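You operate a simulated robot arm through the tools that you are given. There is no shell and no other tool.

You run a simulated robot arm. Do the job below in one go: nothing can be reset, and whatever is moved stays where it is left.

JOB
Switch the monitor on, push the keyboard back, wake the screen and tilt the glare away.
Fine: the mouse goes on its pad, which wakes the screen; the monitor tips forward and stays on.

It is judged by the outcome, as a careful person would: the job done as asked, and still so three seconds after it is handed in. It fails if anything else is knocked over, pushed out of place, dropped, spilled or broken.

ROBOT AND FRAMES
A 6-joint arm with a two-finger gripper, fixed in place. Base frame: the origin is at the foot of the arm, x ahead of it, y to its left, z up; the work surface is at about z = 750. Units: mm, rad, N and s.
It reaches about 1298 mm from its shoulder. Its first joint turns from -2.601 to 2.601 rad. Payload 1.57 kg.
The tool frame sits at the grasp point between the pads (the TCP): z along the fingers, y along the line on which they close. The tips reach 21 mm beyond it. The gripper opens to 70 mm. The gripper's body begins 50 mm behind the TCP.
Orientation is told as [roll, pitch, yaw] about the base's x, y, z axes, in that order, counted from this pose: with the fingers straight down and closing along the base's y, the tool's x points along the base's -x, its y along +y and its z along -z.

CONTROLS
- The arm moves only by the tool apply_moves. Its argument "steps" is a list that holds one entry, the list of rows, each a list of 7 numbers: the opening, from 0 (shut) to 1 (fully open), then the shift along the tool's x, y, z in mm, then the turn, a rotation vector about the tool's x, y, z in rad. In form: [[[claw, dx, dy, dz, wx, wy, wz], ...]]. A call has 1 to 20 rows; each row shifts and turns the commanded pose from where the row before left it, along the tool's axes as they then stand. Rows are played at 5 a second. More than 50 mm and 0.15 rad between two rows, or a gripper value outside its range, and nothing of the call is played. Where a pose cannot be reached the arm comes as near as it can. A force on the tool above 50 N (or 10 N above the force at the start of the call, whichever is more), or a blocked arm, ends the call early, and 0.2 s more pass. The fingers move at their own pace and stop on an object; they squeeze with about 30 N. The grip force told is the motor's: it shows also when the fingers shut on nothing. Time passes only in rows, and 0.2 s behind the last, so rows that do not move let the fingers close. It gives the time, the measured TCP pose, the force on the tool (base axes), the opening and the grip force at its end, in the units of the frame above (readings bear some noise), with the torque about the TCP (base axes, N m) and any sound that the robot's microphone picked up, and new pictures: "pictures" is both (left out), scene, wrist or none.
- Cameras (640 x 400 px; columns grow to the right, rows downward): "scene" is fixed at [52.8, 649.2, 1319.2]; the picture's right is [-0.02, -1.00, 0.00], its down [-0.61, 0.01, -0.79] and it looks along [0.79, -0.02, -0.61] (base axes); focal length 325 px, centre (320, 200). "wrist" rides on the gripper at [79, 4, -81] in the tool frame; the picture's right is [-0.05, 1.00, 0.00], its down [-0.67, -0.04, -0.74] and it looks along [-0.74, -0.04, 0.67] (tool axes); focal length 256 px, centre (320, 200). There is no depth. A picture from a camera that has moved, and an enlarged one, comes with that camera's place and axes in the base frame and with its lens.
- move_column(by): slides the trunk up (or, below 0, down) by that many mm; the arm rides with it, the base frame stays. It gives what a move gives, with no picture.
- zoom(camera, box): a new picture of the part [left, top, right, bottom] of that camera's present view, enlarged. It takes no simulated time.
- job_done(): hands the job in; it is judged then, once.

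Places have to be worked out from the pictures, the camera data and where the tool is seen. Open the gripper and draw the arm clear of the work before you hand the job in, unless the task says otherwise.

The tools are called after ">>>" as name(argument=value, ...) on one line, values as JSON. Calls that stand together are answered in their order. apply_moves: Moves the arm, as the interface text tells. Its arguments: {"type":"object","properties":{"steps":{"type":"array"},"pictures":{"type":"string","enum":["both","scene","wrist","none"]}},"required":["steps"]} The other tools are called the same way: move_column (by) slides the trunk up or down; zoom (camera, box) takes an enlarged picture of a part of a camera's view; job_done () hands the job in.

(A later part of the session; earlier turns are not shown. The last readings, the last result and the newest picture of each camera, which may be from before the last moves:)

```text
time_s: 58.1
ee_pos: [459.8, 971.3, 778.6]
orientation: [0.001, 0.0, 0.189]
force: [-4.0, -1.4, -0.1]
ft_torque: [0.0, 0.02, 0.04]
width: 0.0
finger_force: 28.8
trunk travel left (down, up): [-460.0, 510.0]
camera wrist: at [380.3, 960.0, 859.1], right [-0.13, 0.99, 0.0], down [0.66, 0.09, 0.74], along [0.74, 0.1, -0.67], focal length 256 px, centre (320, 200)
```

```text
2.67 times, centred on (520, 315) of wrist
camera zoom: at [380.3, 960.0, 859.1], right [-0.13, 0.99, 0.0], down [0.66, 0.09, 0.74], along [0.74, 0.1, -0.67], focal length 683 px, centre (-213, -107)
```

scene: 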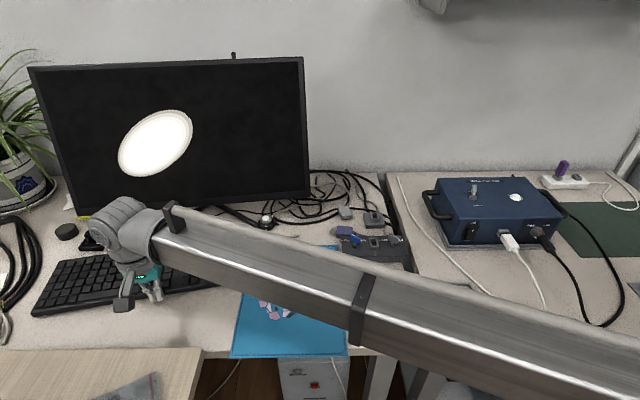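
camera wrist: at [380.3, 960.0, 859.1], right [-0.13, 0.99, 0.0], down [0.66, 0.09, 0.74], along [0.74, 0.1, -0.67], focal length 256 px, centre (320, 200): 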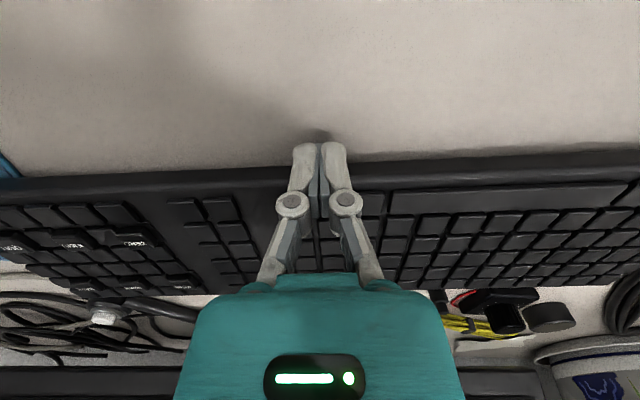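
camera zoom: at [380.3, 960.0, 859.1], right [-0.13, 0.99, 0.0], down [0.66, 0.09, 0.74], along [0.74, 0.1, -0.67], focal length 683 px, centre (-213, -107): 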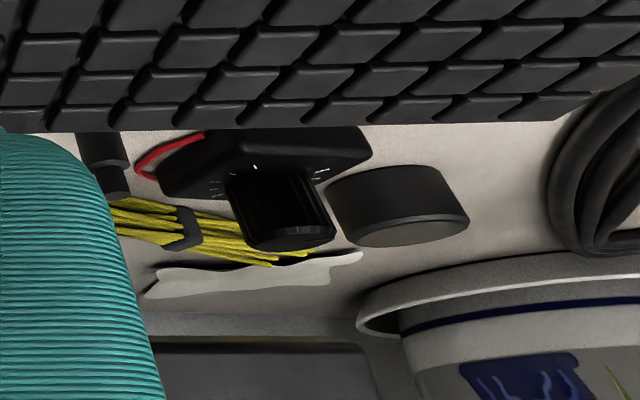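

About 37 mm pushed so far. I back off 15 mm and raise to measure the remaining gaps from above before deciding on more.

>>> apply_moves(steps=[[[0, 8, 0, 0, 0, 0, 0], [0, 8, 0, 0, 0, 0, 0], [0, 0, 0, 0, 0, 0, 0]]], pictures="none")

>>> move_column(by=300)

>>> apply_moves(steps=[[[0, 30, -20, 0, 0, 0, 0], [0, 30, -20, 0, 0, 0, 0], [0, 30, -20, 0, 0, 0, 0], [0, 0, 0, 0, 0, 0, 0]]])

>>> zoom(camera="wrist", box=[120, 80, 320, 240])

>>> zoom(camera="wrist", box=[300, 60, 540, 240])

```text
time_s: 58.9
ee_pos: [445.5, 968.0, 778.4]
orientation: [0.002, 0.002, 0.188]
force: [0.5, 0.2, 0.6]
ft_torque: [-0.01, 0.01, 0.0]
width: 0.1
finger_force: 29.2
trunk travel left (down, up): [-460.0, 510.0]
```

```text
time_s: 61.9
ee_pos: [445.1, 967.5, 1077.8]
orientation: [0.001, 0.001, 0.189]
force: [0.4, 0.5, -0.3]
ft_torque: [-0.03, -0.01, 0.0]
width: 0.1
finger_force: 28.9
trunk travel left (down, up): [-760.0, 210.0]
```

```text
time_s: 62.9
ee_pos: [366.9, 892.9, 1078.8]
orientation: [0.002, 0.002, 0.189]
force: [-0.4, 0.7, -0.4]
ft_torque: [0.0, 0.01, -0.03]
width: 0.0
finger_force: 28.5
trunk travel left (down, up): [-760.0, 210.0]
camera wrist: at [286.9, 881.8, 1159.0], right [-0.13, 0.99, 0.0], down [0.66, 0.09, 0.74], along [0.74, 0.1, -0.67], focal length 256 px, centre (320, 200)
```

scene: 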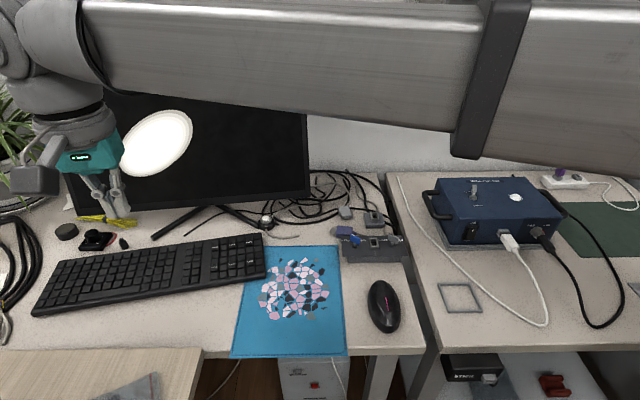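
wrist: 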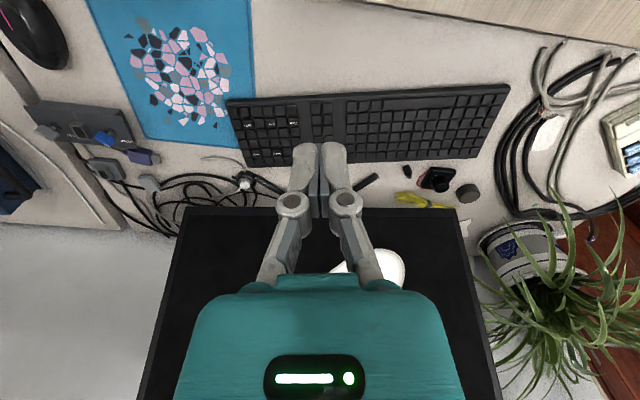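

```text
2.50 times, centred on (220, 160) of wrist
camera zoom: at [286.9, 881.8, 1159.0], right [-0.13, 0.99, 0.0], down [0.66, 0.09, 0.74], along [0.74, 0.1, -0.67], focal length 640 px, centre (570, 300)
```

zoom: 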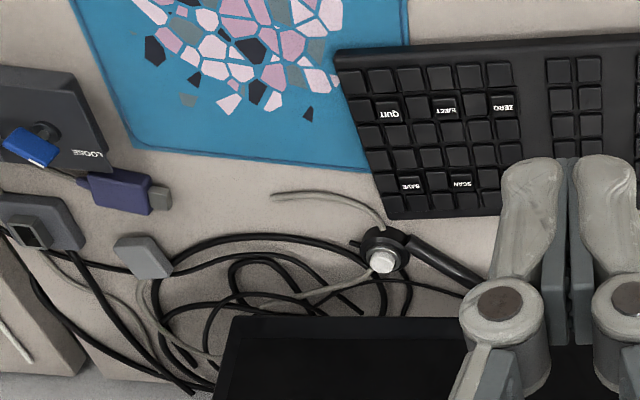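

```text
2.22 times, centred on (420, 150) of wrist
camera zoom: at [286.9, 881.8, 1159.0], right [-0.13, 0.99, 0.0], down [0.66, 0.09, 0.74], along [0.74, 0.1, -0.67], focal length 569 px, centre (98, 311)
```

zoom: 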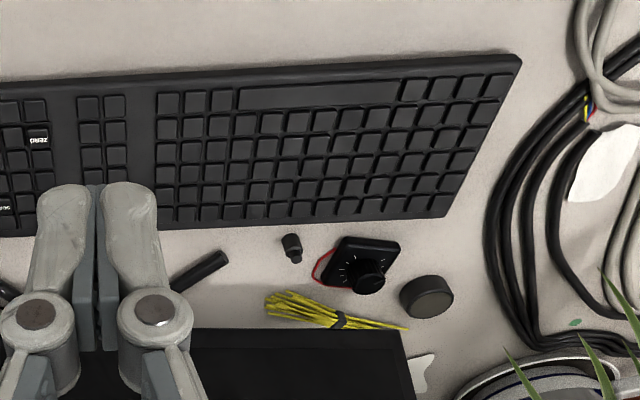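

Clear view: about 17 mm remain to the puck, some 27 mm to the bottle and 30+ mm to the dial box. I go back down behind the same front edge and push 8 mm more, for about 45 mm in all.

>>> apply_moves(steps=[[[0, -30, 20, 0, 0, 0, 0], [0, -30, 20, 0, 0, 0, 0], [0, -28, 20, 0, 0, 0, 0], [0, 0, 0, 0, 0, 0, 0]]], pictures="none")

>>> move_column(by=-300)

>>> apply_moves(steps=[[[0, -4, 0, 0, 0, 0, 0], [0, -4, 0, 0, 0, 0, 0], [0, -4, 0, 0, 0, 0, 0], [0, -4, 0, 0, 0, 0, 0], [0, -3, 0, 0, 0, 0, 0], [0, -3, 0, 0, 0, 0, 0], [0, -3, 0, 0, 0, 0, 0]]], pictures="wrist")

```text
time_s: 63.9
ee_pos: [442.1, 968.6, 1077.8]
orientation: [0.002, 0.001, 0.189]
force: [-0.1, 0.4, -0.1]
ft_torque: [0.02, 0.02, 0.0]
width: 0.1
finger_force: 28.7
trunk travel left (down, up): [-760.0, 210.0]
```

```text
time_s: 66.9
ee_pos: [441.6, 967.8, 777.6]
orientation: [0.001, 0.002, 0.188]
force: [-0.9, -0.5, 0.3]
ft_torque: [0.04, -0.02, 0.04]
width: 0.1
finger_force: 28.1
trunk travel left (down, up): [-460.0, 510.0]
```

```text
time_s: 68.5
ee_pos: [466.4, 974.0, 779.6]
orientation: [0.002, 0.002, 0.187]
force: [-4.6, -2.0, -1.1]
ft_torque: [-0.05, 0.09, 0.06]
width: 5.8
finger_force: 28.7
trunk travel left (down, up): [-460.0, 510.0]
camera wrist: at [386.8, 961.3, 859.0], right [-0.13, 0.99, 0.0], down [0.66, 0.09, 0.74], along [0.74, 0.1, -0.67], focal length 256 px, centre (320, 200)
```

wrist: 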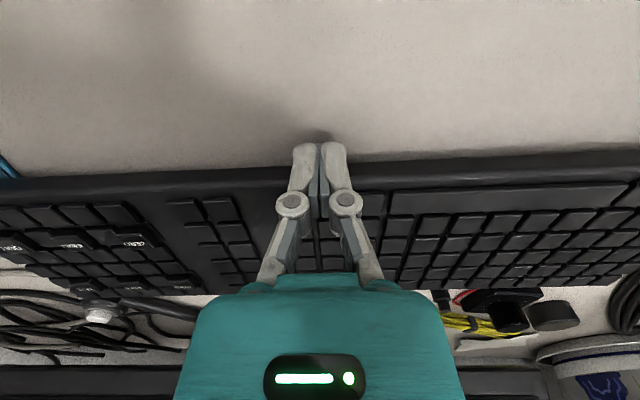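

The keyboard is now about 44 mm further back. I back off, raise, and head for the mouse to measure it from above.

>>> apply_moves(steps=[[[0, 10, 0, 0, 0, 0, 0], [0, 12, 0, 0, 0, 0, 0], [0, 0, 0, 0, 0, 0, 0]]], pictures="none")

>>> move_column(by=240)

>>> apply_moves(steps=[[[1, 20, -40, 0, 0, 0, 0], [1, 20, -40, 0, 0, 0, 0], [1, 20, -40, 0, 0, 0, 0], [1, 0, -45, 0, 0, 0, 0], [1, 0, -45, 0, 0, 0, 0], [1, 0, -45, 0, 0, 0, 0], [1, 0, -45, 0, 0, 0, 0], [1, 0, -45, 0, 0, 0, 0], [1, 0, -45, 0, 0, 0, 0], [1, 0, 0, 0, 0, 0, 0.09], [1, 0, 0, 0, 0, 0, 0.095], [1, 0, 0, 0, 0, 0, 0]]])

```text
time_s: 69.3
ee_pos: [445.3, 968.5, 777.8]
orientation: [0.001, 0.002, 0.189]
force: [0.9, 0.4, 0.2]
ft_torque: [0.0, -0.04, 0.0]
width: 0.0
finger_force: 28.7
trunk travel left (down, up): [-460.0, 510.0]
```

```text
time_s: 71.8
ee_pos: [444.3, 969.0, 1019.2]
orientation: [0.003, 0.0, 0.188]
force: [-0.8, 0.0, 0.7]
ft_torque: [0.02, -0.01, -0.03]
width: 0.1
finger_force: 28.1
trunk travel left (down, up): [-700.0, 270.0]
```

```text
time_s: 74.4
ee_pos: [457.9, 573.8, 1018.7]
orientation: [0.001, 0.001, 0.001]
force: [0.4, 0.2, 0.7]
ft_torque: [-0.02, 0.01, 0.03]
width: 70.2
finger_force: 0.0
trunk travel left (down, up): [-700.0, 270.0]
camera wrist: at [378.7, 577.5, 1099.0], right [0.05, 1.0, 0.0], down [0.67, -0.03, 0.74], along [0.74, -0.04, -0.67], focal length 256 px, centre (320, 200)
```

scene: 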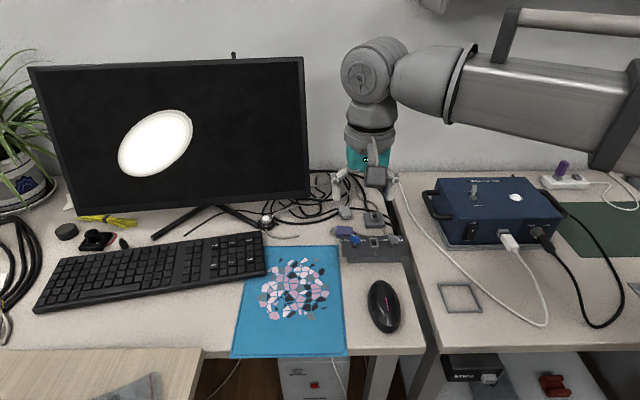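
wrist: 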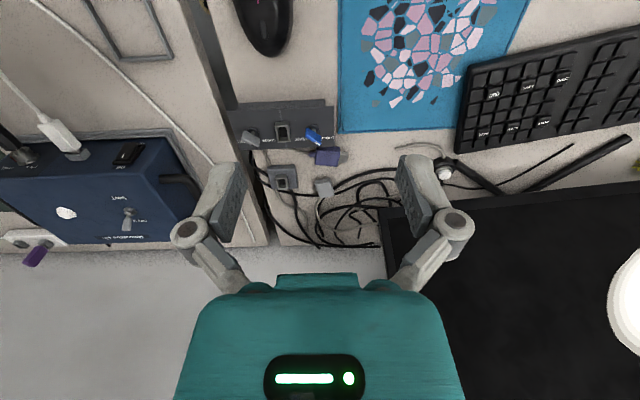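

The scene shows the keyboard moved back evenly with gaps left to the puck and small things. I go further back so the wrist camera sees the whole mouse.

>>> apply_moves(steps=[[[1, 35, -15, 0, 0, 0, 0], [1, 35, -15, 0, 0, 0, 0], [1, 35, -15, 0, 0, 0, 0], [1, 35, -15, 0, 0, 0, 0], [1, 0, 0, 0, 0, 0, 0]]])

>>> zoom(camera="wrist", box=[220, 0, 460, 150])

>>> zoom(camera="scene", box=[330, 250, 450, 350])

```text
time_s: 75.6
ee_pos: [318.3, 514.4, 1018.9]
orientation: [0.001, 0.002, 0.003]
force: [0.0, -0.5, 0.7]
ft_torque: [0.02, -0.01, -0.02]
width: 69.9
finger_force: 0.0
trunk travel left (down, up): [-700.0, 270.0]
camera wrist: at [238.5, 517.3, 1099.1], right [0.05, 1.0, 0.0], down [0.67, -0.03, 0.74], along [0.74, -0.04, -0.67], focal length 256 px, centre (320, 200)
```

scene: 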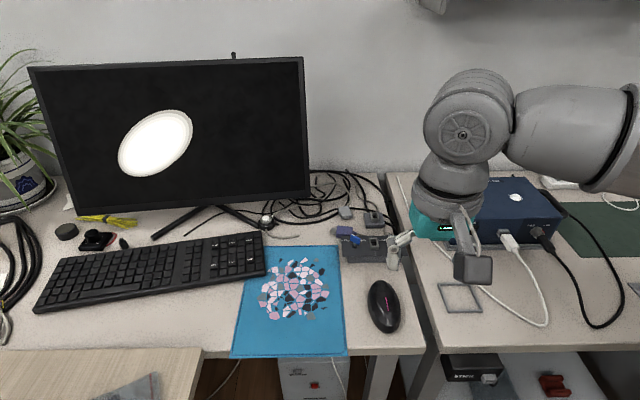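
wrist: 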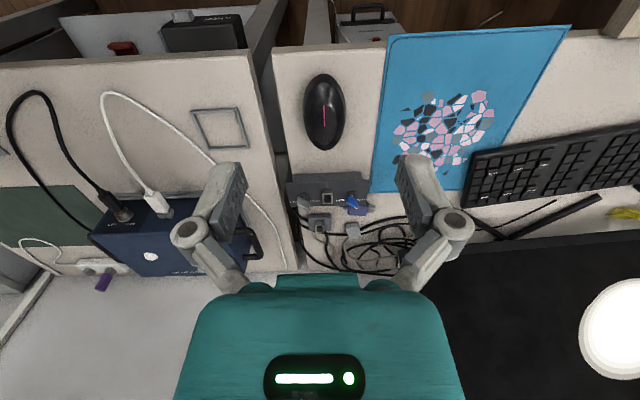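

```text
2.67 times, centred on (340, 75) of wrist
camera zoom: at [238.5, 517.3, 1099.1], right [0.05, 1.0, 0.0], down [0.67, -0.03, 0.74], along [0.74, -0.04, -0.67], focal length 683 px, centre (267, 533)
```

zoom: 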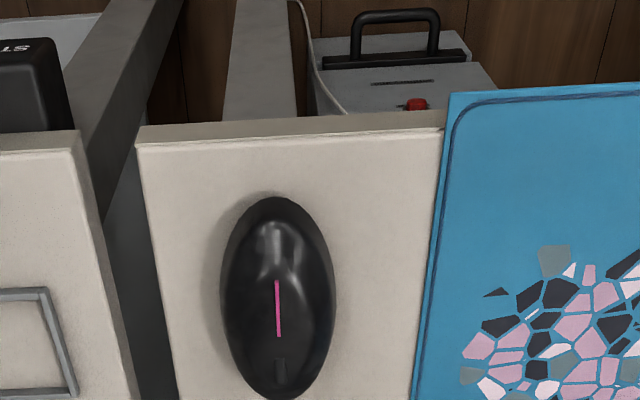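

```text
4.00 times, centred on (390, 300) of scene
camera zoom: at [52.8, 649.2, 1319.2], right [-0.02, -1.0, 0.0], down [-0.61, 0.01, -0.79], along [0.79, -0.02, -0.61], focal length 1301 px, centre (40, -200)
```

zoom: 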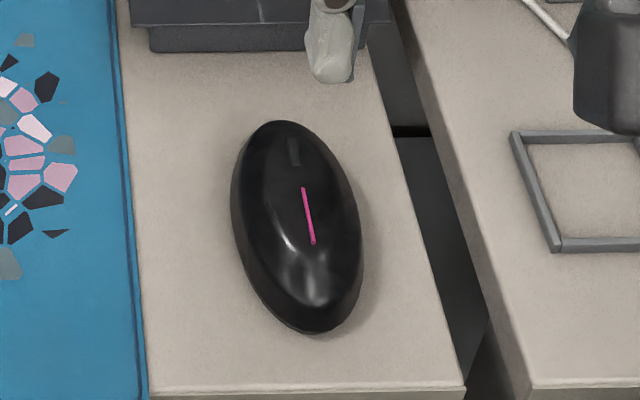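

The mouse spans x≈376–495, y≈482–543 (about 60 mm wide, axis along x). I centre the open gripper over it at (435, 512) and lower to just above it for a check.

>>> apply_moves(steps=[[[1, -40, -1, 0, 0, 0, 0], [1, -40, -1, 0, 0, 0, 0], [1, -37, 0, 0, 0, 0, 0], [1, 0, 0, 0, 0, 0, 0]]], pictures="none")

>>> move_column(by=-190)

>>> apply_moves(steps=[[[1, 0, 0, 0, 0, 0, 0]]])

>>> zoom(camera="wrist", box=[160, 0, 480, 200])

```text
time_s: 76.6
ee_pos: [436.3, 512.1, 1017.9]
orientation: [0.002, 0.002, 0.005]
force: [0.7, -0.2, 1.2]
ft_torque: [0.0, 0.02, 0.02]
width: 70.2
finger_force: 0.0
trunk travel left (down, up): [-700.0, 270.0]
```

```text
time_s: 78.7
ee_pos: [435.3, 512.8, 827.3]
orientation: [0.002, 0.001, 0.003]
force: [-0.6, -0.2, 0.8]
ft_torque: [-0.02, 0.03, -0.02]
width: 70.3
finger_force: 0.0
trunk travel left (down, up): [-510.0, 460.0]
```

```text
time_s: 79.1
ee_pos: [435.6, 512.4, 829.5]
orientation: [0.001, 0.003, 0.003]
force: [0.0, -0.9, -1.1]
ft_torque: [-0.02, -0.01, 0.02]
width: 70.2
finger_force: 0.1
trunk travel left (down, up): [-510.0, 460.0]
camera wrist: at [355.9, 515.2, 909.0], right [0.05, 1.0, 0.0], down [0.67, -0.03, 0.74], along [0.74, -0.04, -0.67], focal length 256 px, centre (320, 200)
```

scene: 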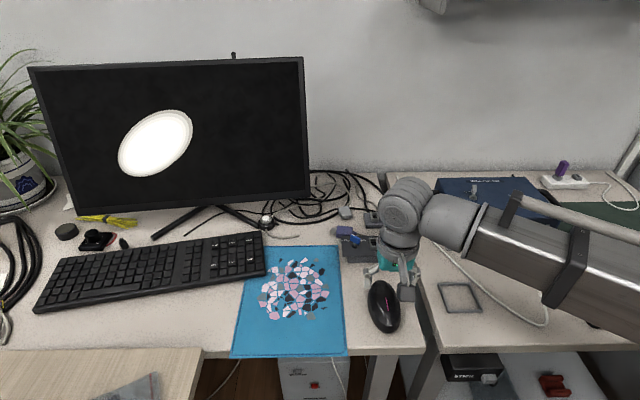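
wrist: 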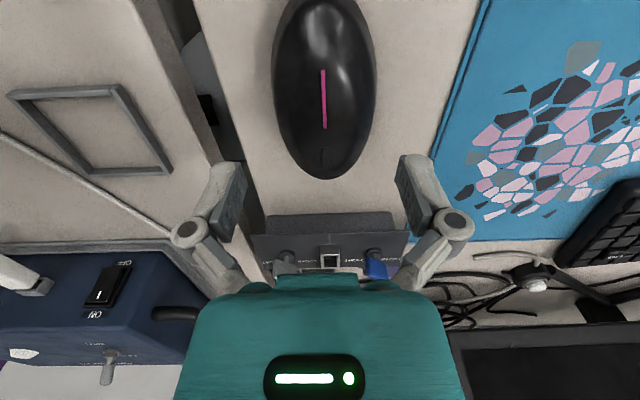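

```text
2.00 times, centred on (320, 100) of wrist
camera zoom: at [355.9, 515.2, 909.0], right [0.05, 1.0, 0.0], down [0.67, -0.03, 0.74], along [0.74, -0.04, -0.67], focal length 512 px, centre (320, 400)
```

zoom: 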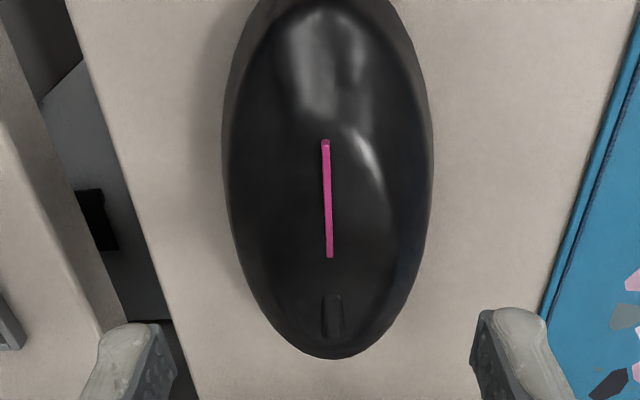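

The mouse centre is at about (437, 514) and fits between the pads with some 6 mm on each side. I shift 1.5 mm left and lower in two stages, watching the force.

>>> apply_moves(steps=[[[1, -1, 1.5, 0, 0, 0, 0], [1, 0, 0, 0, 0, 0, 0]]], pictures="none")

>>> move_column(by=-30)

>>> apply_moves(steps=[[[1, 0, 0, 0, 0, 0, 0]]])

>>> zoom(camera="wrist", box=[160, 0, 480, 240])

>>> zoom(camera="scene", box=[330, 230, 450, 350])

```text
time_s: 79.7
ee_pos: [436.3, 514.0, 828.6]
orientation: [0.002, 0.001, 0.004]
force: [0.1, -0.2, -0.4]
ft_torque: [0.01, 0.01, 0.01]
width: 69.9
finger_force: 0.1
trunk travel left (down, up): [-510.0, 460.0]
```

```text
time_s: 80.4
ee_pos: [436.7, 514.5, 797.8]
orientation: [0.002, 0.002, 0.004]
force: [0.4, 0.3, -0.7]
ft_torque: [0.01, -0.02, -0.02]
width: 69.9
finger_force: 0.1
trunk travel left (down, up): [-480.0, 490.0]
```

```text
time_s: 80.8
ee_pos: [436.5, 513.8, 798.6]
orientation: [0.001, 0.001, 0.003]
force: [-0.5, -0.7, -0.1]
ft_torque: [0.05, 0.01, 0.01]
width: 70.0
finger_force: 0.0
trunk travel left (down, up): [-480.0, 490.0]
camera wrist: at [357.0, 516.8, 879.0], right [0.05, 1.0, 0.0], down [0.67, -0.03, 0.74], along [0.74, -0.04, -0.67], focal length 256 px, centre (320, 200)
```

scene: 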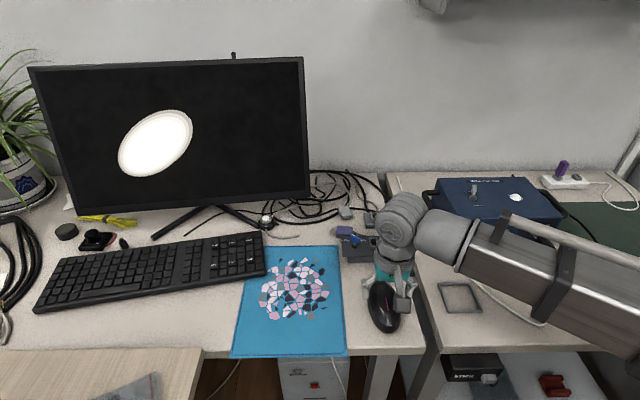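
wrist: 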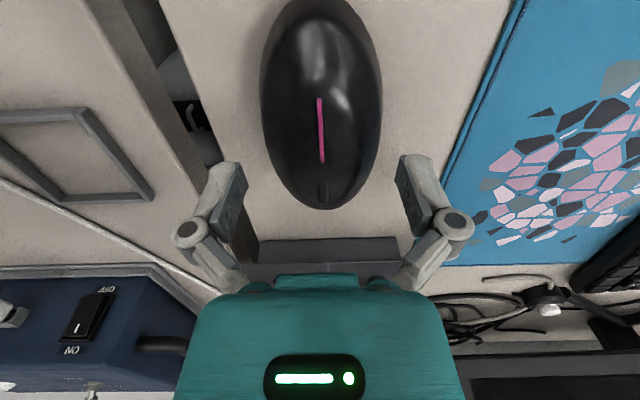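

```text
1.67 times, centred on (320, 120) of wrist
camera zoom: at [357.0, 516.8, 879.0], right [0.05, 1.0, 0.0], down [0.67, -0.03, 0.74], along [0.74, -0.04, -0.67], focal length 427 px, centre (320, 333)
```

zoom: 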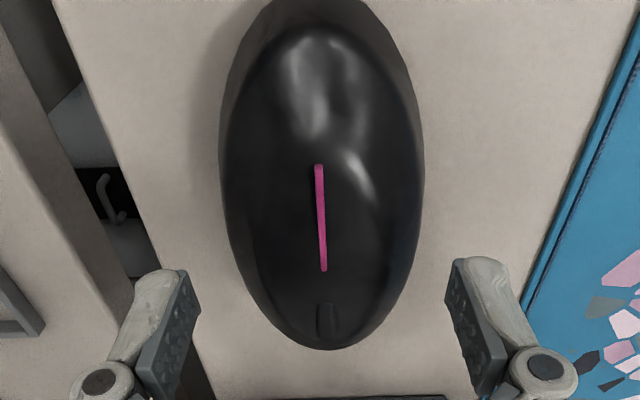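

```text
3.33 times, centred on (390, 290) of scene
camera zoom: at [52.8, 649.2, 1319.2], right [-0.02, -1.0, 0.0], down [-0.61, 0.01, -0.79], along [0.79, -0.02, -0.61], focal length 1084 px, centre (87, -100)
```

zoom: 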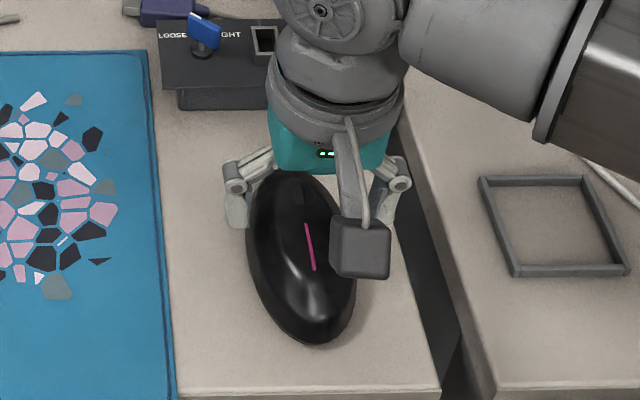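

Both pads straddle the mouse evenly. I lower the last 21 mm, then close gently.

>>> move_column(by=-21)

>>> apply_moves(steps=[[[0.9, 0, 0, 0, 0, 0, 0], [0.85, 0, 0, 0, 0, 0, 0], [0.8, 0, 0, 0, 0, 0, 0], [0.75, 0, 0, 0, 0, 0, 0], [0.7, 0, 0, 0, 0, 0, 0], [0.6, 0, 0, 0, 0, 0, 0], [0.5, 0, 0, 0, 0, 0, 0]]])

```text
time_s: 81.5
ee_pos: [437.0, 514.0, 778.2]
orientation: [0.002, 0.001, 0.003]
force: [0.5, -0.6, -1.0]
ft_torque: [-0.02, 0.03, 0.01]
width: 70.1
finger_force: 0.0
trunk travel left (down, up): [-459.0, 511.0]
```

```text
time_s: 83.1
ee_pos: [437.1, 514.2, 778.3]
orientation: [0.002, 0.0, 0.003]
force: [1.2, 1.8, 7.3]
ft_torque: [0.0, 0.05, -0.01]
width: 59.0
finger_force: 29.9
trunk travel left (down, up): [-459.0, 511.0]
camera wrist: at [356.9, 516.7, 858.2], right [0.05, 1.0, 0.0], down [0.67, -0.03, 0.74], along [0.74, -0.04, -0.67], focal length 256 px, centre (320, 200)
```

scene: 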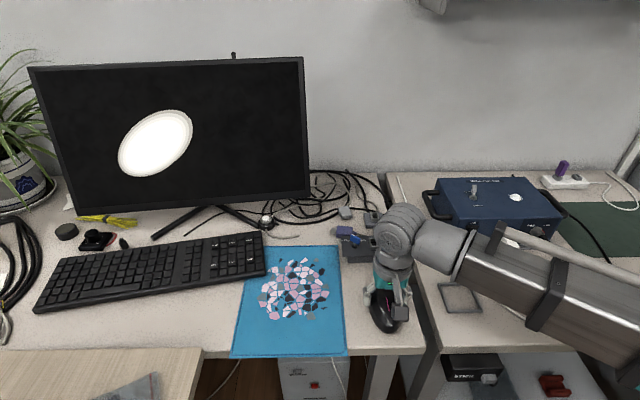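
wrist: 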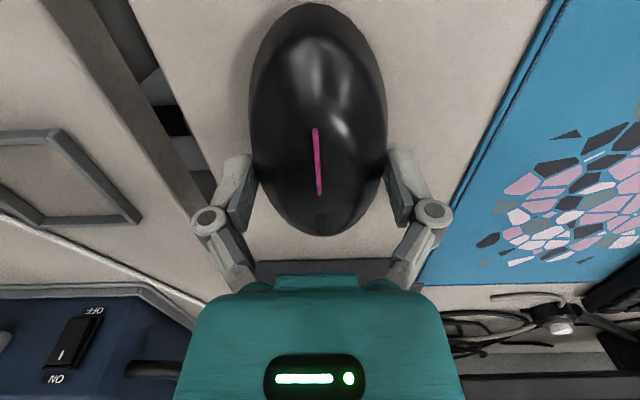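

The pads hold the mouse at 59 mm with full squeeze. I lift slowly, a few mm first, to check that it holds.

>>> move_column(by=6)

>>> apply_moves(steps=[[[0.5, 0, 0, 0, 0, 0, 0]]])

>>> zoom(camera="wrist", box=[160, 0, 480, 240])

>>> zoom(camera="scene", box=[330, 250, 450, 350])

```text
time_s: 83.7
ee_pos: [437.1, 514.1, 782.6]
orientation: [0.001, 0.001, 0.003]
force: [-0.5, -0.6, -1.6]
ft_torque: [0.01, 0.03, 0.0]
width: 59.1
finger_force: 29.8
trunk travel left (down, up): [-465.0, 505.0]
```

```text
time_s: 84.1
ee_pos: [438.0, 513.8, 783.7]
orientation: [0.002, 0.001, 0.004]
force: [-0.3, -0.4, -0.3]
ft_torque: [0.02, 0.02, -0.01]
width: 59.3
finger_force: 29.7
trunk travel left (down, up): [-465.0, 505.0]
camera wrist: at [357.0, 516.9, 863.9], right [0.05, 1.0, 0.0], down [0.67, -0.03, 0.74], along [0.74, -0.04, -0.67], focal length 256 px, centre (320, 200)
```

scene: 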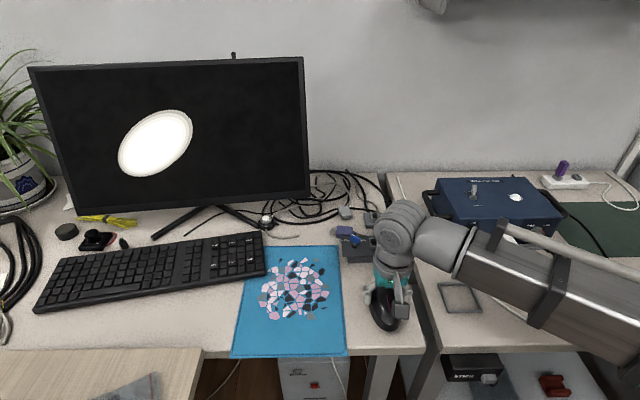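
wrist: 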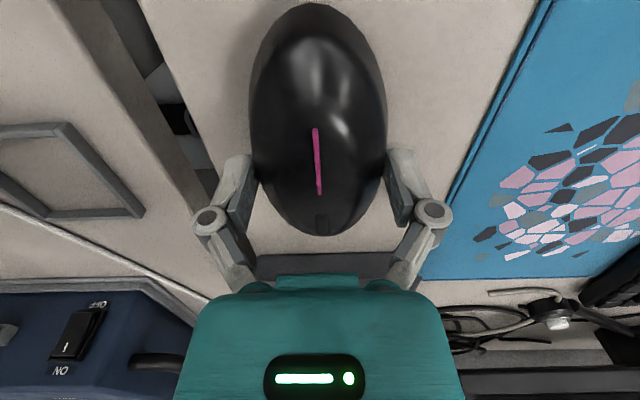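

```text
1.67 times, centred on (320, 120) of wrist
camera zoom: at [357.0, 516.9, 863.9], right [0.05, 1.0, 0.0], down [0.67, -0.03, 0.74], along [0.74, -0.04, -0.67], focal length 427 px, centre (320, 333)
```

zoom: 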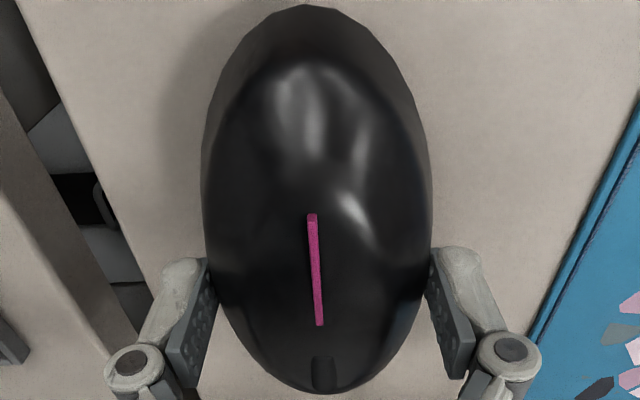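

```text
4.00 times, centred on (390, 300) of scene
camera zoom: at [52.8, 649.2, 1319.2], right [-0.02, -1.0, 0.0], down [-0.61, 0.01, -0.79], along [0.79, -0.02, -0.61], focal length 1301 px, centre (40, -200)
```

zoom: 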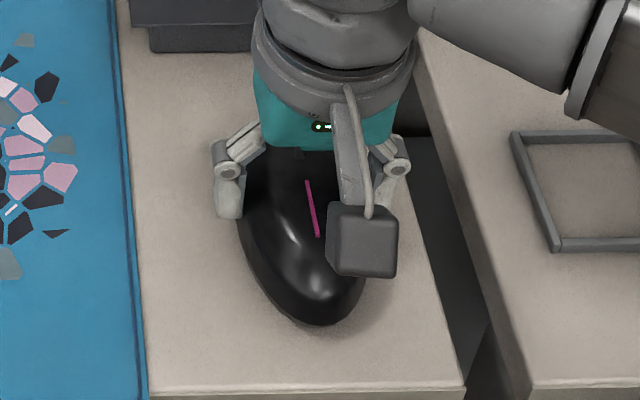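

The mouse is held and has risen with the gripper. I lift 20 mm more and carry it over to the middle of the pad's free part.

>>> move_column(by=20)

>>> apply_moves(steps=[[[0.5, 0, 15, 0, 0, 0, 0], [0.5, -2, 20, 0, 0, 0, 0], [0.5, -3, 20, 0, 0, 0, 0], [0.5, -3, 20, 0, 0, 0, 0], [0.5, -3, 20, 0, 0, 0, 0], [0.5, -3, 20, 0, 0, 0, 0], [0.5, -3, 20, 0, 0, 0, 0], [0.5, -3, 18, 0, 0, 0, 0], [0.5, 0, 13, 0, 0, 0, 0], [0.5, 0, 0, 0, 0, 0, 0]]])

>>> zoom(camera="scene", box=[220, 220, 400, 370])

```text
time_s: 84.7
ee_pos: [437.7, 514.0, 803.0]
orientation: [0.003, 0.0, 0.004]
force: [-0.6, -0.8, -0.8]
ft_torque: [-0.01, 0.01, 0.0]
width: 58.8
finger_force: 30.4
trunk travel left (down, up): [-485.0, 485.0]
```

```text
time_s: 86.9
ee_pos: [457.6, 680.8, 802.8]
orientation: [0.002, 0.001, 0.004]
force: [0.3, -0.2, -1.1]
ft_torque: [0.0, -0.01, -0.02]
width: 58.8
finger_force: 29.7
trunk travel left (down, up): [-485.0, 485.0]
camera wrist: at [376.2, 683.1, 883.9], right [0.05, 1.0, 0.0], down [0.67, -0.03, 0.74], along [0.74, -0.04, -0.67], focal length 256 px, centre (320, 200)
```

scene: 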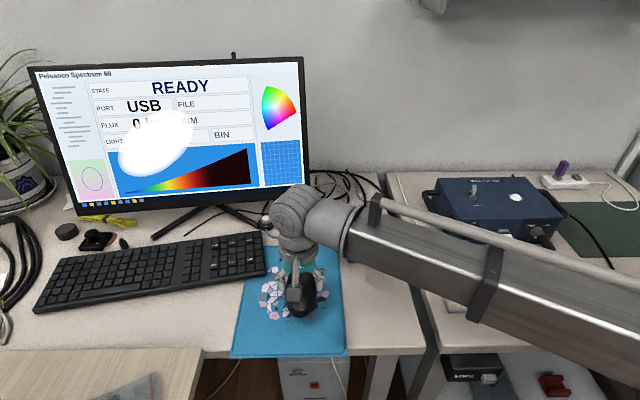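
wrist: 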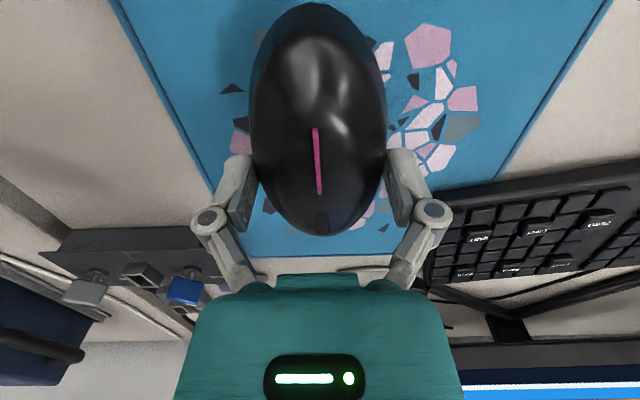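

```text
2.67 times, centred on (310, 295) of scene
camera zoom: at [52.8, 649.2, 1319.2], right [-0.02, -1.0, 0.0], down [-0.61, 0.01, -0.79], along [0.79, -0.02, -0.61], focal length 867 px, centre (347, -53)
```

zoom: 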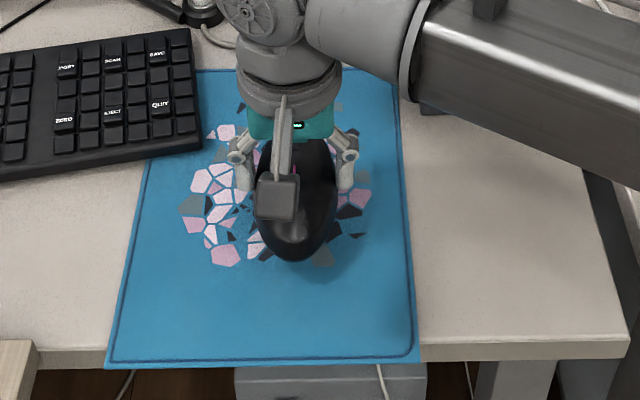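

The screen has come on showing "READY", so the power and wake are right; only the glare blob remains. I lower the mouse onto the pad until it just touches.

>>> move_column(by=-18)

>>> move_column(by=-2)

>>> move_column(by=-1)

```text
time_s: 87.6
ee_pos: [456.5, 679.5, 785.0]
orientation: [0.0, 0.002, 0.002]
force: [0.8, 0.9, -0.8]
ft_torque: [-0.03, 0.04, 0.01]
width: 59.0
finger_force: 30.3
trunk travel left (down, up): [-467.0, 503.0]
```

```text
time_s: 88.1
ee_pos: [456.0, 679.2, 782.6]
orientation: [0.003, 0.003, 0.003]
force: [0.1, 0.0, -1.0]
ft_torque: [-0.01, 0.02, -0.01]
width: 58.8
finger_force: 30.3
trunk travel left (down, up): [-465.0, 505.0]
```

```text
time_s: 88.6
ee_pos: [455.8, 679.9, 782.3]
orientation: [0.002, 0.001, 0.003]
force: [0.1, 0.0, -0.9]
ft_torque: [0.02, -0.02, 0.0]
width: 58.8
finger_force: 30.5
trunk travel left (down, up): [-464.0, 506.0]
```

Still only the mouse's own weight is felt; I lower by 1 mm steps until it rests on the pad.

>>> move_column(by=-1)

>>> move_column(by=-1)

>>> move_column(by=-1)

```text
time_s: 89.1
ee_pos: [456.9, 679.4, 781.5]
orientation: [0.003, 0.003, 0.004]
force: [0.5, -0.6, -1.0]
ft_torque: [0.0, 0.0, 0.0]
width: 58.9
finger_force: 29.9
trunk travel left (down, up): [-463.0, 507.0]
```

```text
time_s: 89.6
ee_pos: [456.5, 679.7, 780.1]
orientation: [0.001, 0.001, 0.003]
force: [1.8, 1.0, 5.1]
ft_torque: [-0.02, 0.01, 0.0]
width: 58.7
finger_force: 29.9
trunk travel left (down, up): [-462.0, 508.0]
```

```text
time_s: 90.1
ee_pos: [456.6, 680.0, 780.7]
orientation: [0.003, -0.001, 0.003]
force: [4.5, 5.3, 21.6]
ft_torque: [-0.03, 0.16, -0.03]
width: 59.0
finger_force: 30.1
trunk travel left (down, up): [-461.0, 509.0]
```

Firm contact (21 N), so the mouse rests on the pad. I relieve 1.5 mm and open the fingers.

>>> move_column(by=1.5)

>>> apply_moves(steps=[[[0.75, 0, 0, 0, 0, 0, 0], [0.85, 0, 0, 0, 0, 0, 0], [0.9, 0, 0, 0, 0, 0, 0], [1, 0, 0, 0, 0, 0, 0], [1, 0, 0, 0, 0, 0, 0], [1, 0, 0, 0, 0, 0, 0]]])

```text
time_s: 90.7
ee_pos: [455.2, 679.4, 780.9]
orientation: [-0.001, 0.002, 0.003]
force: [1.8, 2.3, 1.7]
ft_torque: [0.1, -0.19, 0.07]
width: 58.8
finger_force: 30.0
trunk travel left (down, up): [-462.0, 508.0]
```

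```text
time_s: 92.0
ee_pos: [455.3, 679.1, 780.2]
orientation: [0.003, 0.001, 0.003]
force: [0.5, -0.1, 0.3]
ft_torque: [0.02, 0.04, 0.01]
width: 69.9
finger_force: 0.0
trunk travel left (down, up): [-462.0, 508.0]
camera wrist: at [376.0, 683.0, 861.5], right [0.05, 1.0, 0.0], down [0.67, -0.03, 0.74], along [0.74, -0.04, -0.67], focal length 256 px, centre (320, 200)
```

scene: 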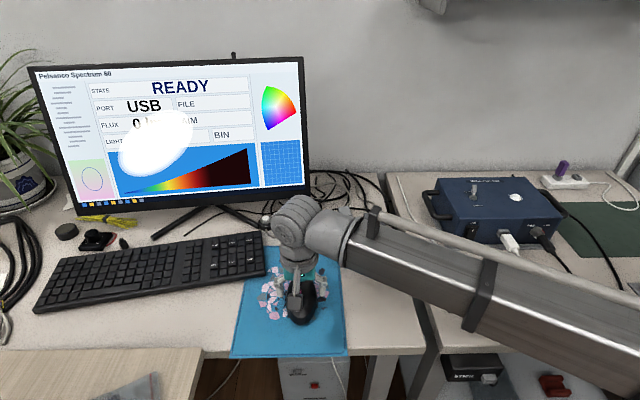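
wrist: 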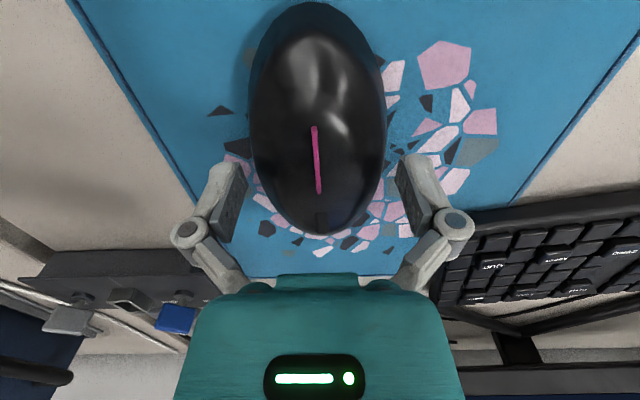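

The fingers are open and the mouse sits on the pad with the screen still on. I raise straight up and check it.

>>> move_column(by=60)

>>> move_column(by=170)

>>> apply_moves(steps=[[[0, 25, 0, 0, 0, 0, 0], [0, 25, 0, 0, 0, 0, 0], [0, 0, 0, 0, 0, 0, 0]]])

>>> zoom(camera="scene", box=[20, 40, 330, 240])

```text
time_s: 93.0
ee_pos: [457.0, 679.8, 841.5]
orientation: [0.003, 0.002, 0.003]
force: [0.3, -0.7, -0.7]
ft_torque: [-0.02, 0.03, 0.02]
width: 70.1
finger_force: 0.2
trunk travel left (down, up): [-522.0, 448.0]
```

```text
time_s: 95.0
ee_pos: [454.8, 679.8, 1011.1]
orientation: [0.001, 0.001, 0.001]
force: [0.4, 0.5, 0.5]
ft_torque: [0.02, 0.03, 0.01]
width: 69.8
finger_force: 0.1
trunk travel left (down, up): [-692.0, 278.0]
```

```text
time_s: 95.8
ee_pos: [406.0, 679.5, 1010.6]
orientation: [0.0, 0.002, 0.002]
force: [-0.8, 0.2, 0.0]
ft_torque: [0.0, -0.01, 0.0]
width: 0.1
finger_force: 24.3
trunk travel left (down, up): [-692.0, 278.0]
camera wrist: at [325.9, 682.6, 1091.5], right [0.05, 1.0, 0.0], down [0.67, -0.03, 0.74], along [0.74, -0.04, -0.67], focal length 256 px, centre (320, 200)
```

scene: 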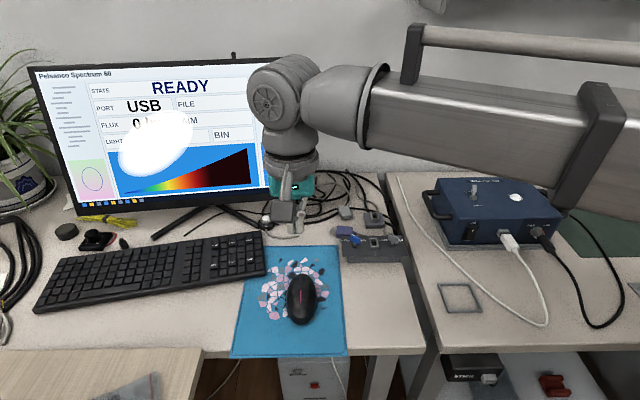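
wrist: 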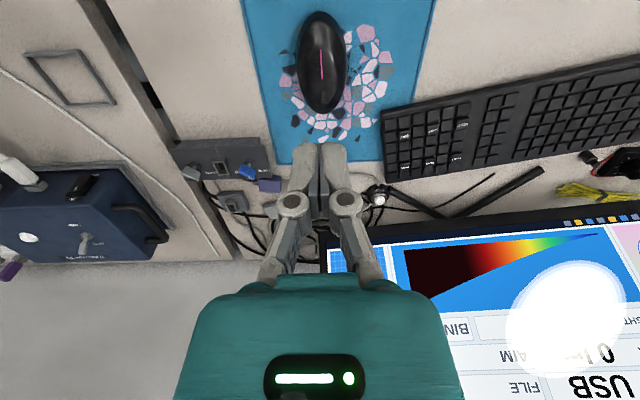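

```text
2.00 times, centred on (175, 140) of scene
camera zoom: at [52.8, 649.2, 1319.2], right [-0.02, -1.0, 0.0], down [-0.61, 0.01, -0.79], along [0.79, -0.02, -0.61], focal length 650 px, centre (610, 320)
```

zoom: 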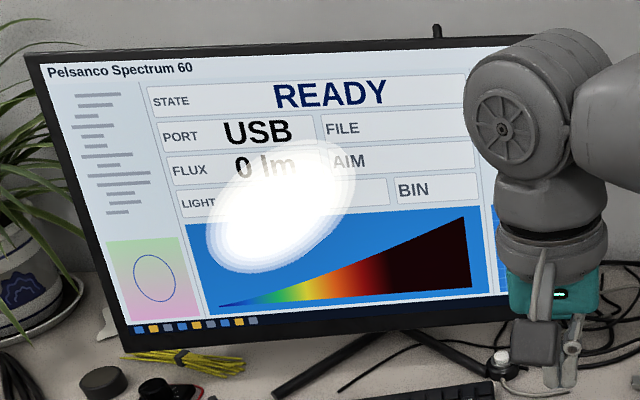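

The mouse rests on the pad, the screen is on, and only the glare blob is left. I move to in front of the monitor's lower middle, turn to its yaw and pitch the closed fingers forward, to push the bottom bezel back so that the top tips forward.

>>> apply_moves(steps=[[[0, -12, 40, 0, 0, 0, 0], [0, -12, 40, 0, 0, 0, 0], [0, -12, 40, 0, 0, 0, 0], [0, -12, 40, 0, 0, 0, 0], [0, -12, 40, 0, 0, 0, 0], [0, -12, 20, 0, 0, 0, 0], [0, 0, 0, 0, 0, 0, -0.09], [0, 0, 0, 0, 0, 0, -0.09], [0, 0, 0, 0, 0, -0.13, 0], [0, 0, 0, 0, 0, -0.13, 0], [0, 0, 0, 0, 0, -0.13, 0], [0, 0, 0, 0, 0, -0.13, 0], [0, 0, 0, 0, 0, -0.14, 0], [0, 0, 0, 0, 0, 0, 0]]])

```text
time_s: 98.8
ee_pos: [477.9, 900.3, 1049.2]
orientation: [0.002, -0.659, 0.182]
force: [-0.4, -0.2, 1.0]
ft_torque: [-0.06, -0.01, -0.02]
width: 0.0
finger_force: 28.5
out of reach, approached as far as the arm can: row 10, 11, 12, 13
trunk travel left (down, up): [-692.0, 278.0]
camera wrist: at [365.2, 883.0, 1064.8], right [-0.14, 0.99, 0.03], down [0.07, -0.02, 1.0], along [0.99, 0.14, -0.07], focal length 256 px, centre (320, 200)
```

scene: 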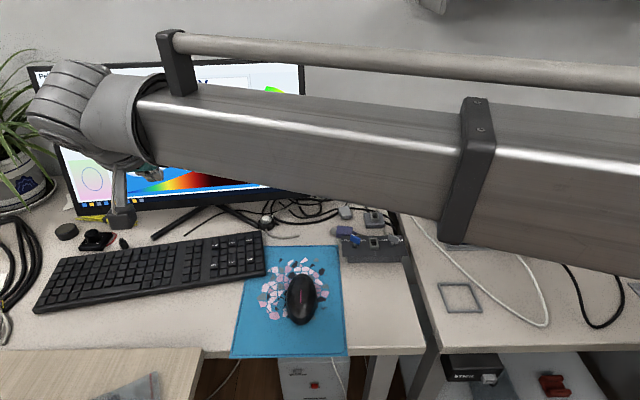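
wrist: 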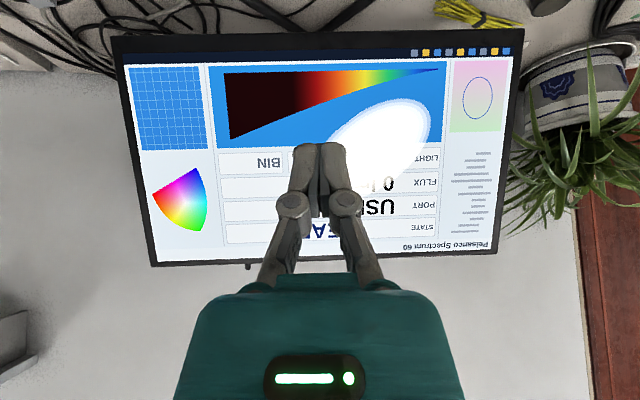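

This frontal view puts the bottom bezel's middle at about (682, 932, 822) with the lean at about 16–17°. I lower the trunk by 205 mm so the fingertip edge is level with the bezel, then move forward to just short of it.

>>> move_column(by=-205)

>>> apply_moves(steps=[[[0, -29.6, 0, 23, 0, 0, 0], [0, -29.6, 0, 23, 0, 0, 0], [0, -29.6, 0, 23, 0, 0, 0], [0, -29.6, 0, 23, 0, 0, 0], [0, 0, 0, 0, 0, 0, 0]]])

>>> zoom(camera="wrist", box=[200, 80, 440, 230])

```text
time_s: 101.0
ee_pos: [477.3, 899.8, 845.4]
orientation: [0.0, -0.659, 0.183]
force: [0.2, 0.0, -0.2]
ft_torque: [0.01, 0.03, -0.03]
width: 0.1
finger_force: 28.1
trunk travel left (down, up): [-487.0, 483.0]
```

```text
time_s: 102.2
ee_pos: [623.9, 928.5, 843.7]
orientation: [0.002, -0.658, 0.184]
force: [-0.2, -0.3, -0.7]
ft_torque: [-0.02, 0.01, 0.01]
width: 0.2
finger_force: 29.1
trunk travel left (down, up): [-487.0, 483.0]
camera wrist: at [511.9, 910.9, 859.6], right [-0.14, 0.99, 0.03], down [0.08, -0.02, 1.0], along [0.99, 0.14, -0.07], focal length 256 px, centre (320, 200)
```

scene: 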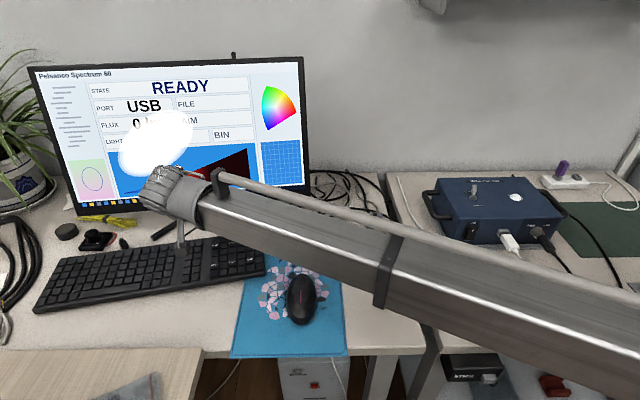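
wrist: 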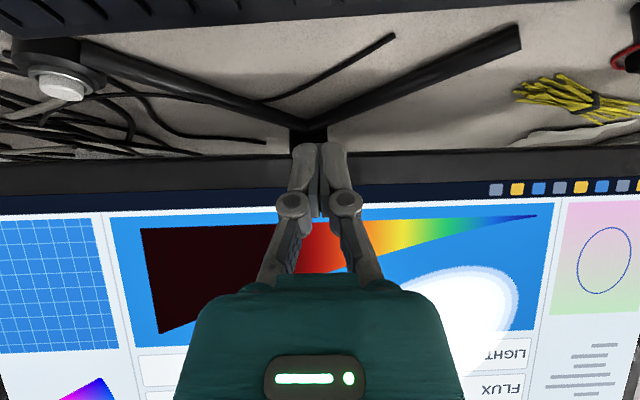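

```text
2.67 times, centred on (320, 155) of wrist
camera zoom: at [511.9, 910.9, 859.6], right [-0.14, 0.99, 0.03], down [0.08, -0.02, 1.0], along [0.99, 0.14, -0.07], focal length 683 px, centre (320, 320)
```

zoom: 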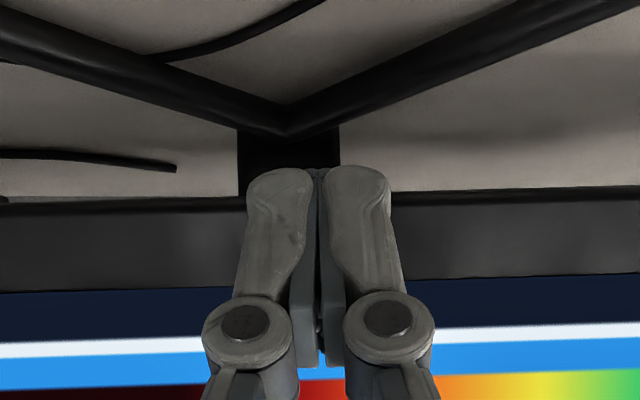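

The bezel spans about z 816–838, and the fingertip edge is at about 832. I lower 4 mm to aim at its middle, then advance slowly toward contact.

>>> move_column(by=-4)

>>> apply_moves(steps=[[[0, -3.95, 0, 3.07, 0, 0, 0], [0, -3.95, 0, 3.07, 0, 0, 0], [0, -3.95, 0, 3.07, 0, 0, 0], [0, -3.95, 0, 3.07, 0, 0, 0], [0, -2.4, 0, 1.84, 0, 0, 0]]])

>>> zoom(camera="wrist", box=[200, 80, 440, 230])

```text
time_s: 102.7
ee_pos: [623.4, 927.5, 841.5]
orientation: [0.002, -0.657, 0.183]
force: [1.0, 0.8, 0.5]
ft_torque: [0.03, 0.0, -0.01]
width: 0.2
finger_force: 28.6
trunk travel left (down, up): [-483.0, 487.0]
```

```text
time_s: 103.9
ee_pos: [646.8, 932.5, 839.9]
orientation: [0.004, -0.659, 0.182]
force: [0.3, -0.1, 0.6]
ft_torque: [-0.01, -0.03, -0.04]
width: 0.0
finger_force: 28.7
trunk travel left (down, up): [-483.0, 487.0]
camera wrist: at [534.3, 915.6, 855.7], right [-0.14, 0.99, 0.03], down [0.08, -0.02, 1.0], along [0.99, 0.14, -0.07], focal length 256 px, centre (320, 200)
```

scene: 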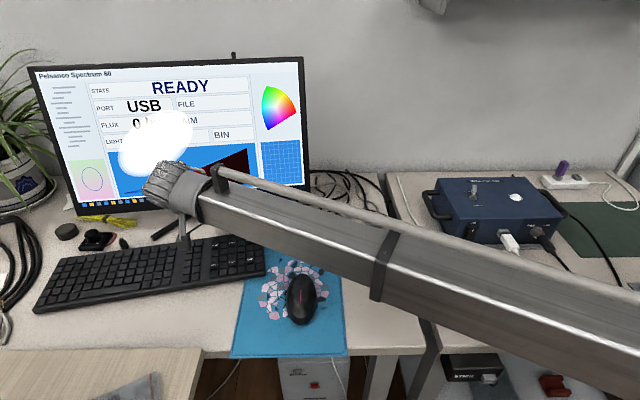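
wrist: 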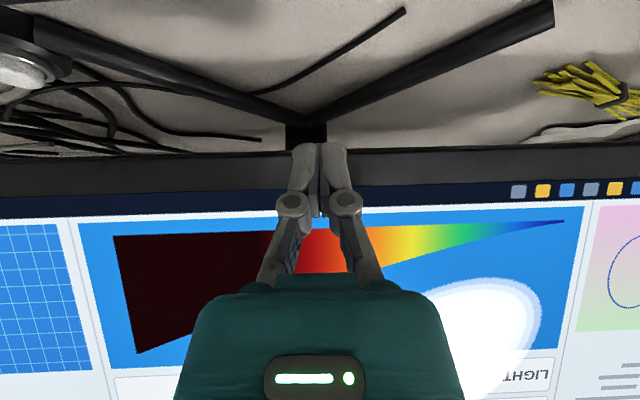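

```text
2.67 times, centred on (320, 155) of wrist
camera zoom: at [534.3, 915.6, 855.7], right [-0.14, 0.99, 0.03], down [0.08, -0.02, 1.0], along [0.99, 0.14, -0.07], focal length 683 px, centre (320, 320)
```

zoom: 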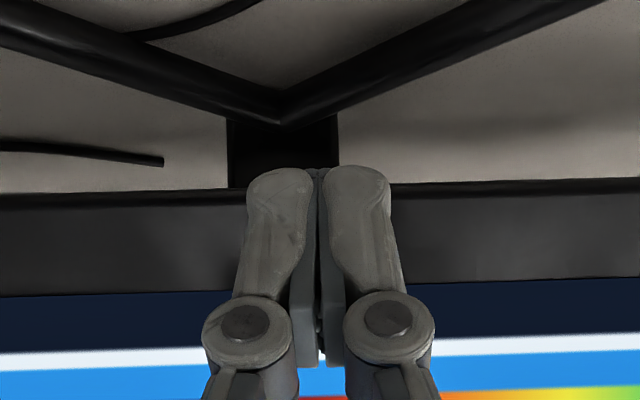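

Icon spacing tells the bezel is about 21 mm ahead of the fingertip. I advance 16 mm, then in 2 mm rows to touch.

>>> apply_moves(steps=[[[0, -3.16, 0, 2.45, 0, 0, 0], [0, -3.16, 0, 2.45, 0, 0, 0], [0, -3.16, 0, 2.45, 0, 0, 0], [0, -3.16, 0, 2.45, 0, 0, 0], [0, -1.58, 0, 1.23, 0, 0, 0]]], pictures="none")

>>> apply_moves(steps=[[[0, -1.58, 0, 1.23, 0, 0, 0], [0, -1.58, 0, 1.23, 0, 0, 0]]], pictures="wrist")

```text
time_s: 105.1
ee_pos: [663.5, 935.6, 839.9]
orientation: [0.002, -0.659, 0.185]
force: [0.3, -0.6, -0.1]
ft_torque: [0.0, 0.02, 0.04]
width: 0.0
finger_force: 28.6
trunk travel left (down, up): [-483.0, 487.0]
```

```text
time_s: 105.7
ee_pos: [667.8, 935.0, 840.6]
orientation: [0.002, -0.658, 0.184]
force: [0.4, 0.2, 0.7]
ft_torque: [0.02, -0.02, -0.03]
width: 0.0
finger_force: 28.9
trunk travel left (down, up): [-483.0, 487.0]
camera wrist: at [556.4, 918.9, 855.7], right [-0.14, 0.99, 0.03], down [0.08, -0.02, 1.0], along [0.99, 0.14, -0.07], focal length 256 px, centre (320, 200)
```

wrist: 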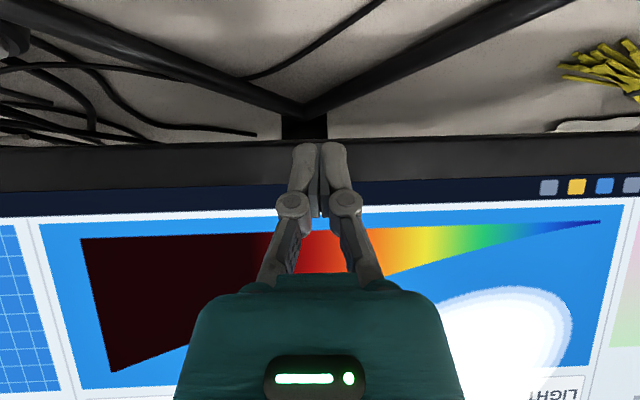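

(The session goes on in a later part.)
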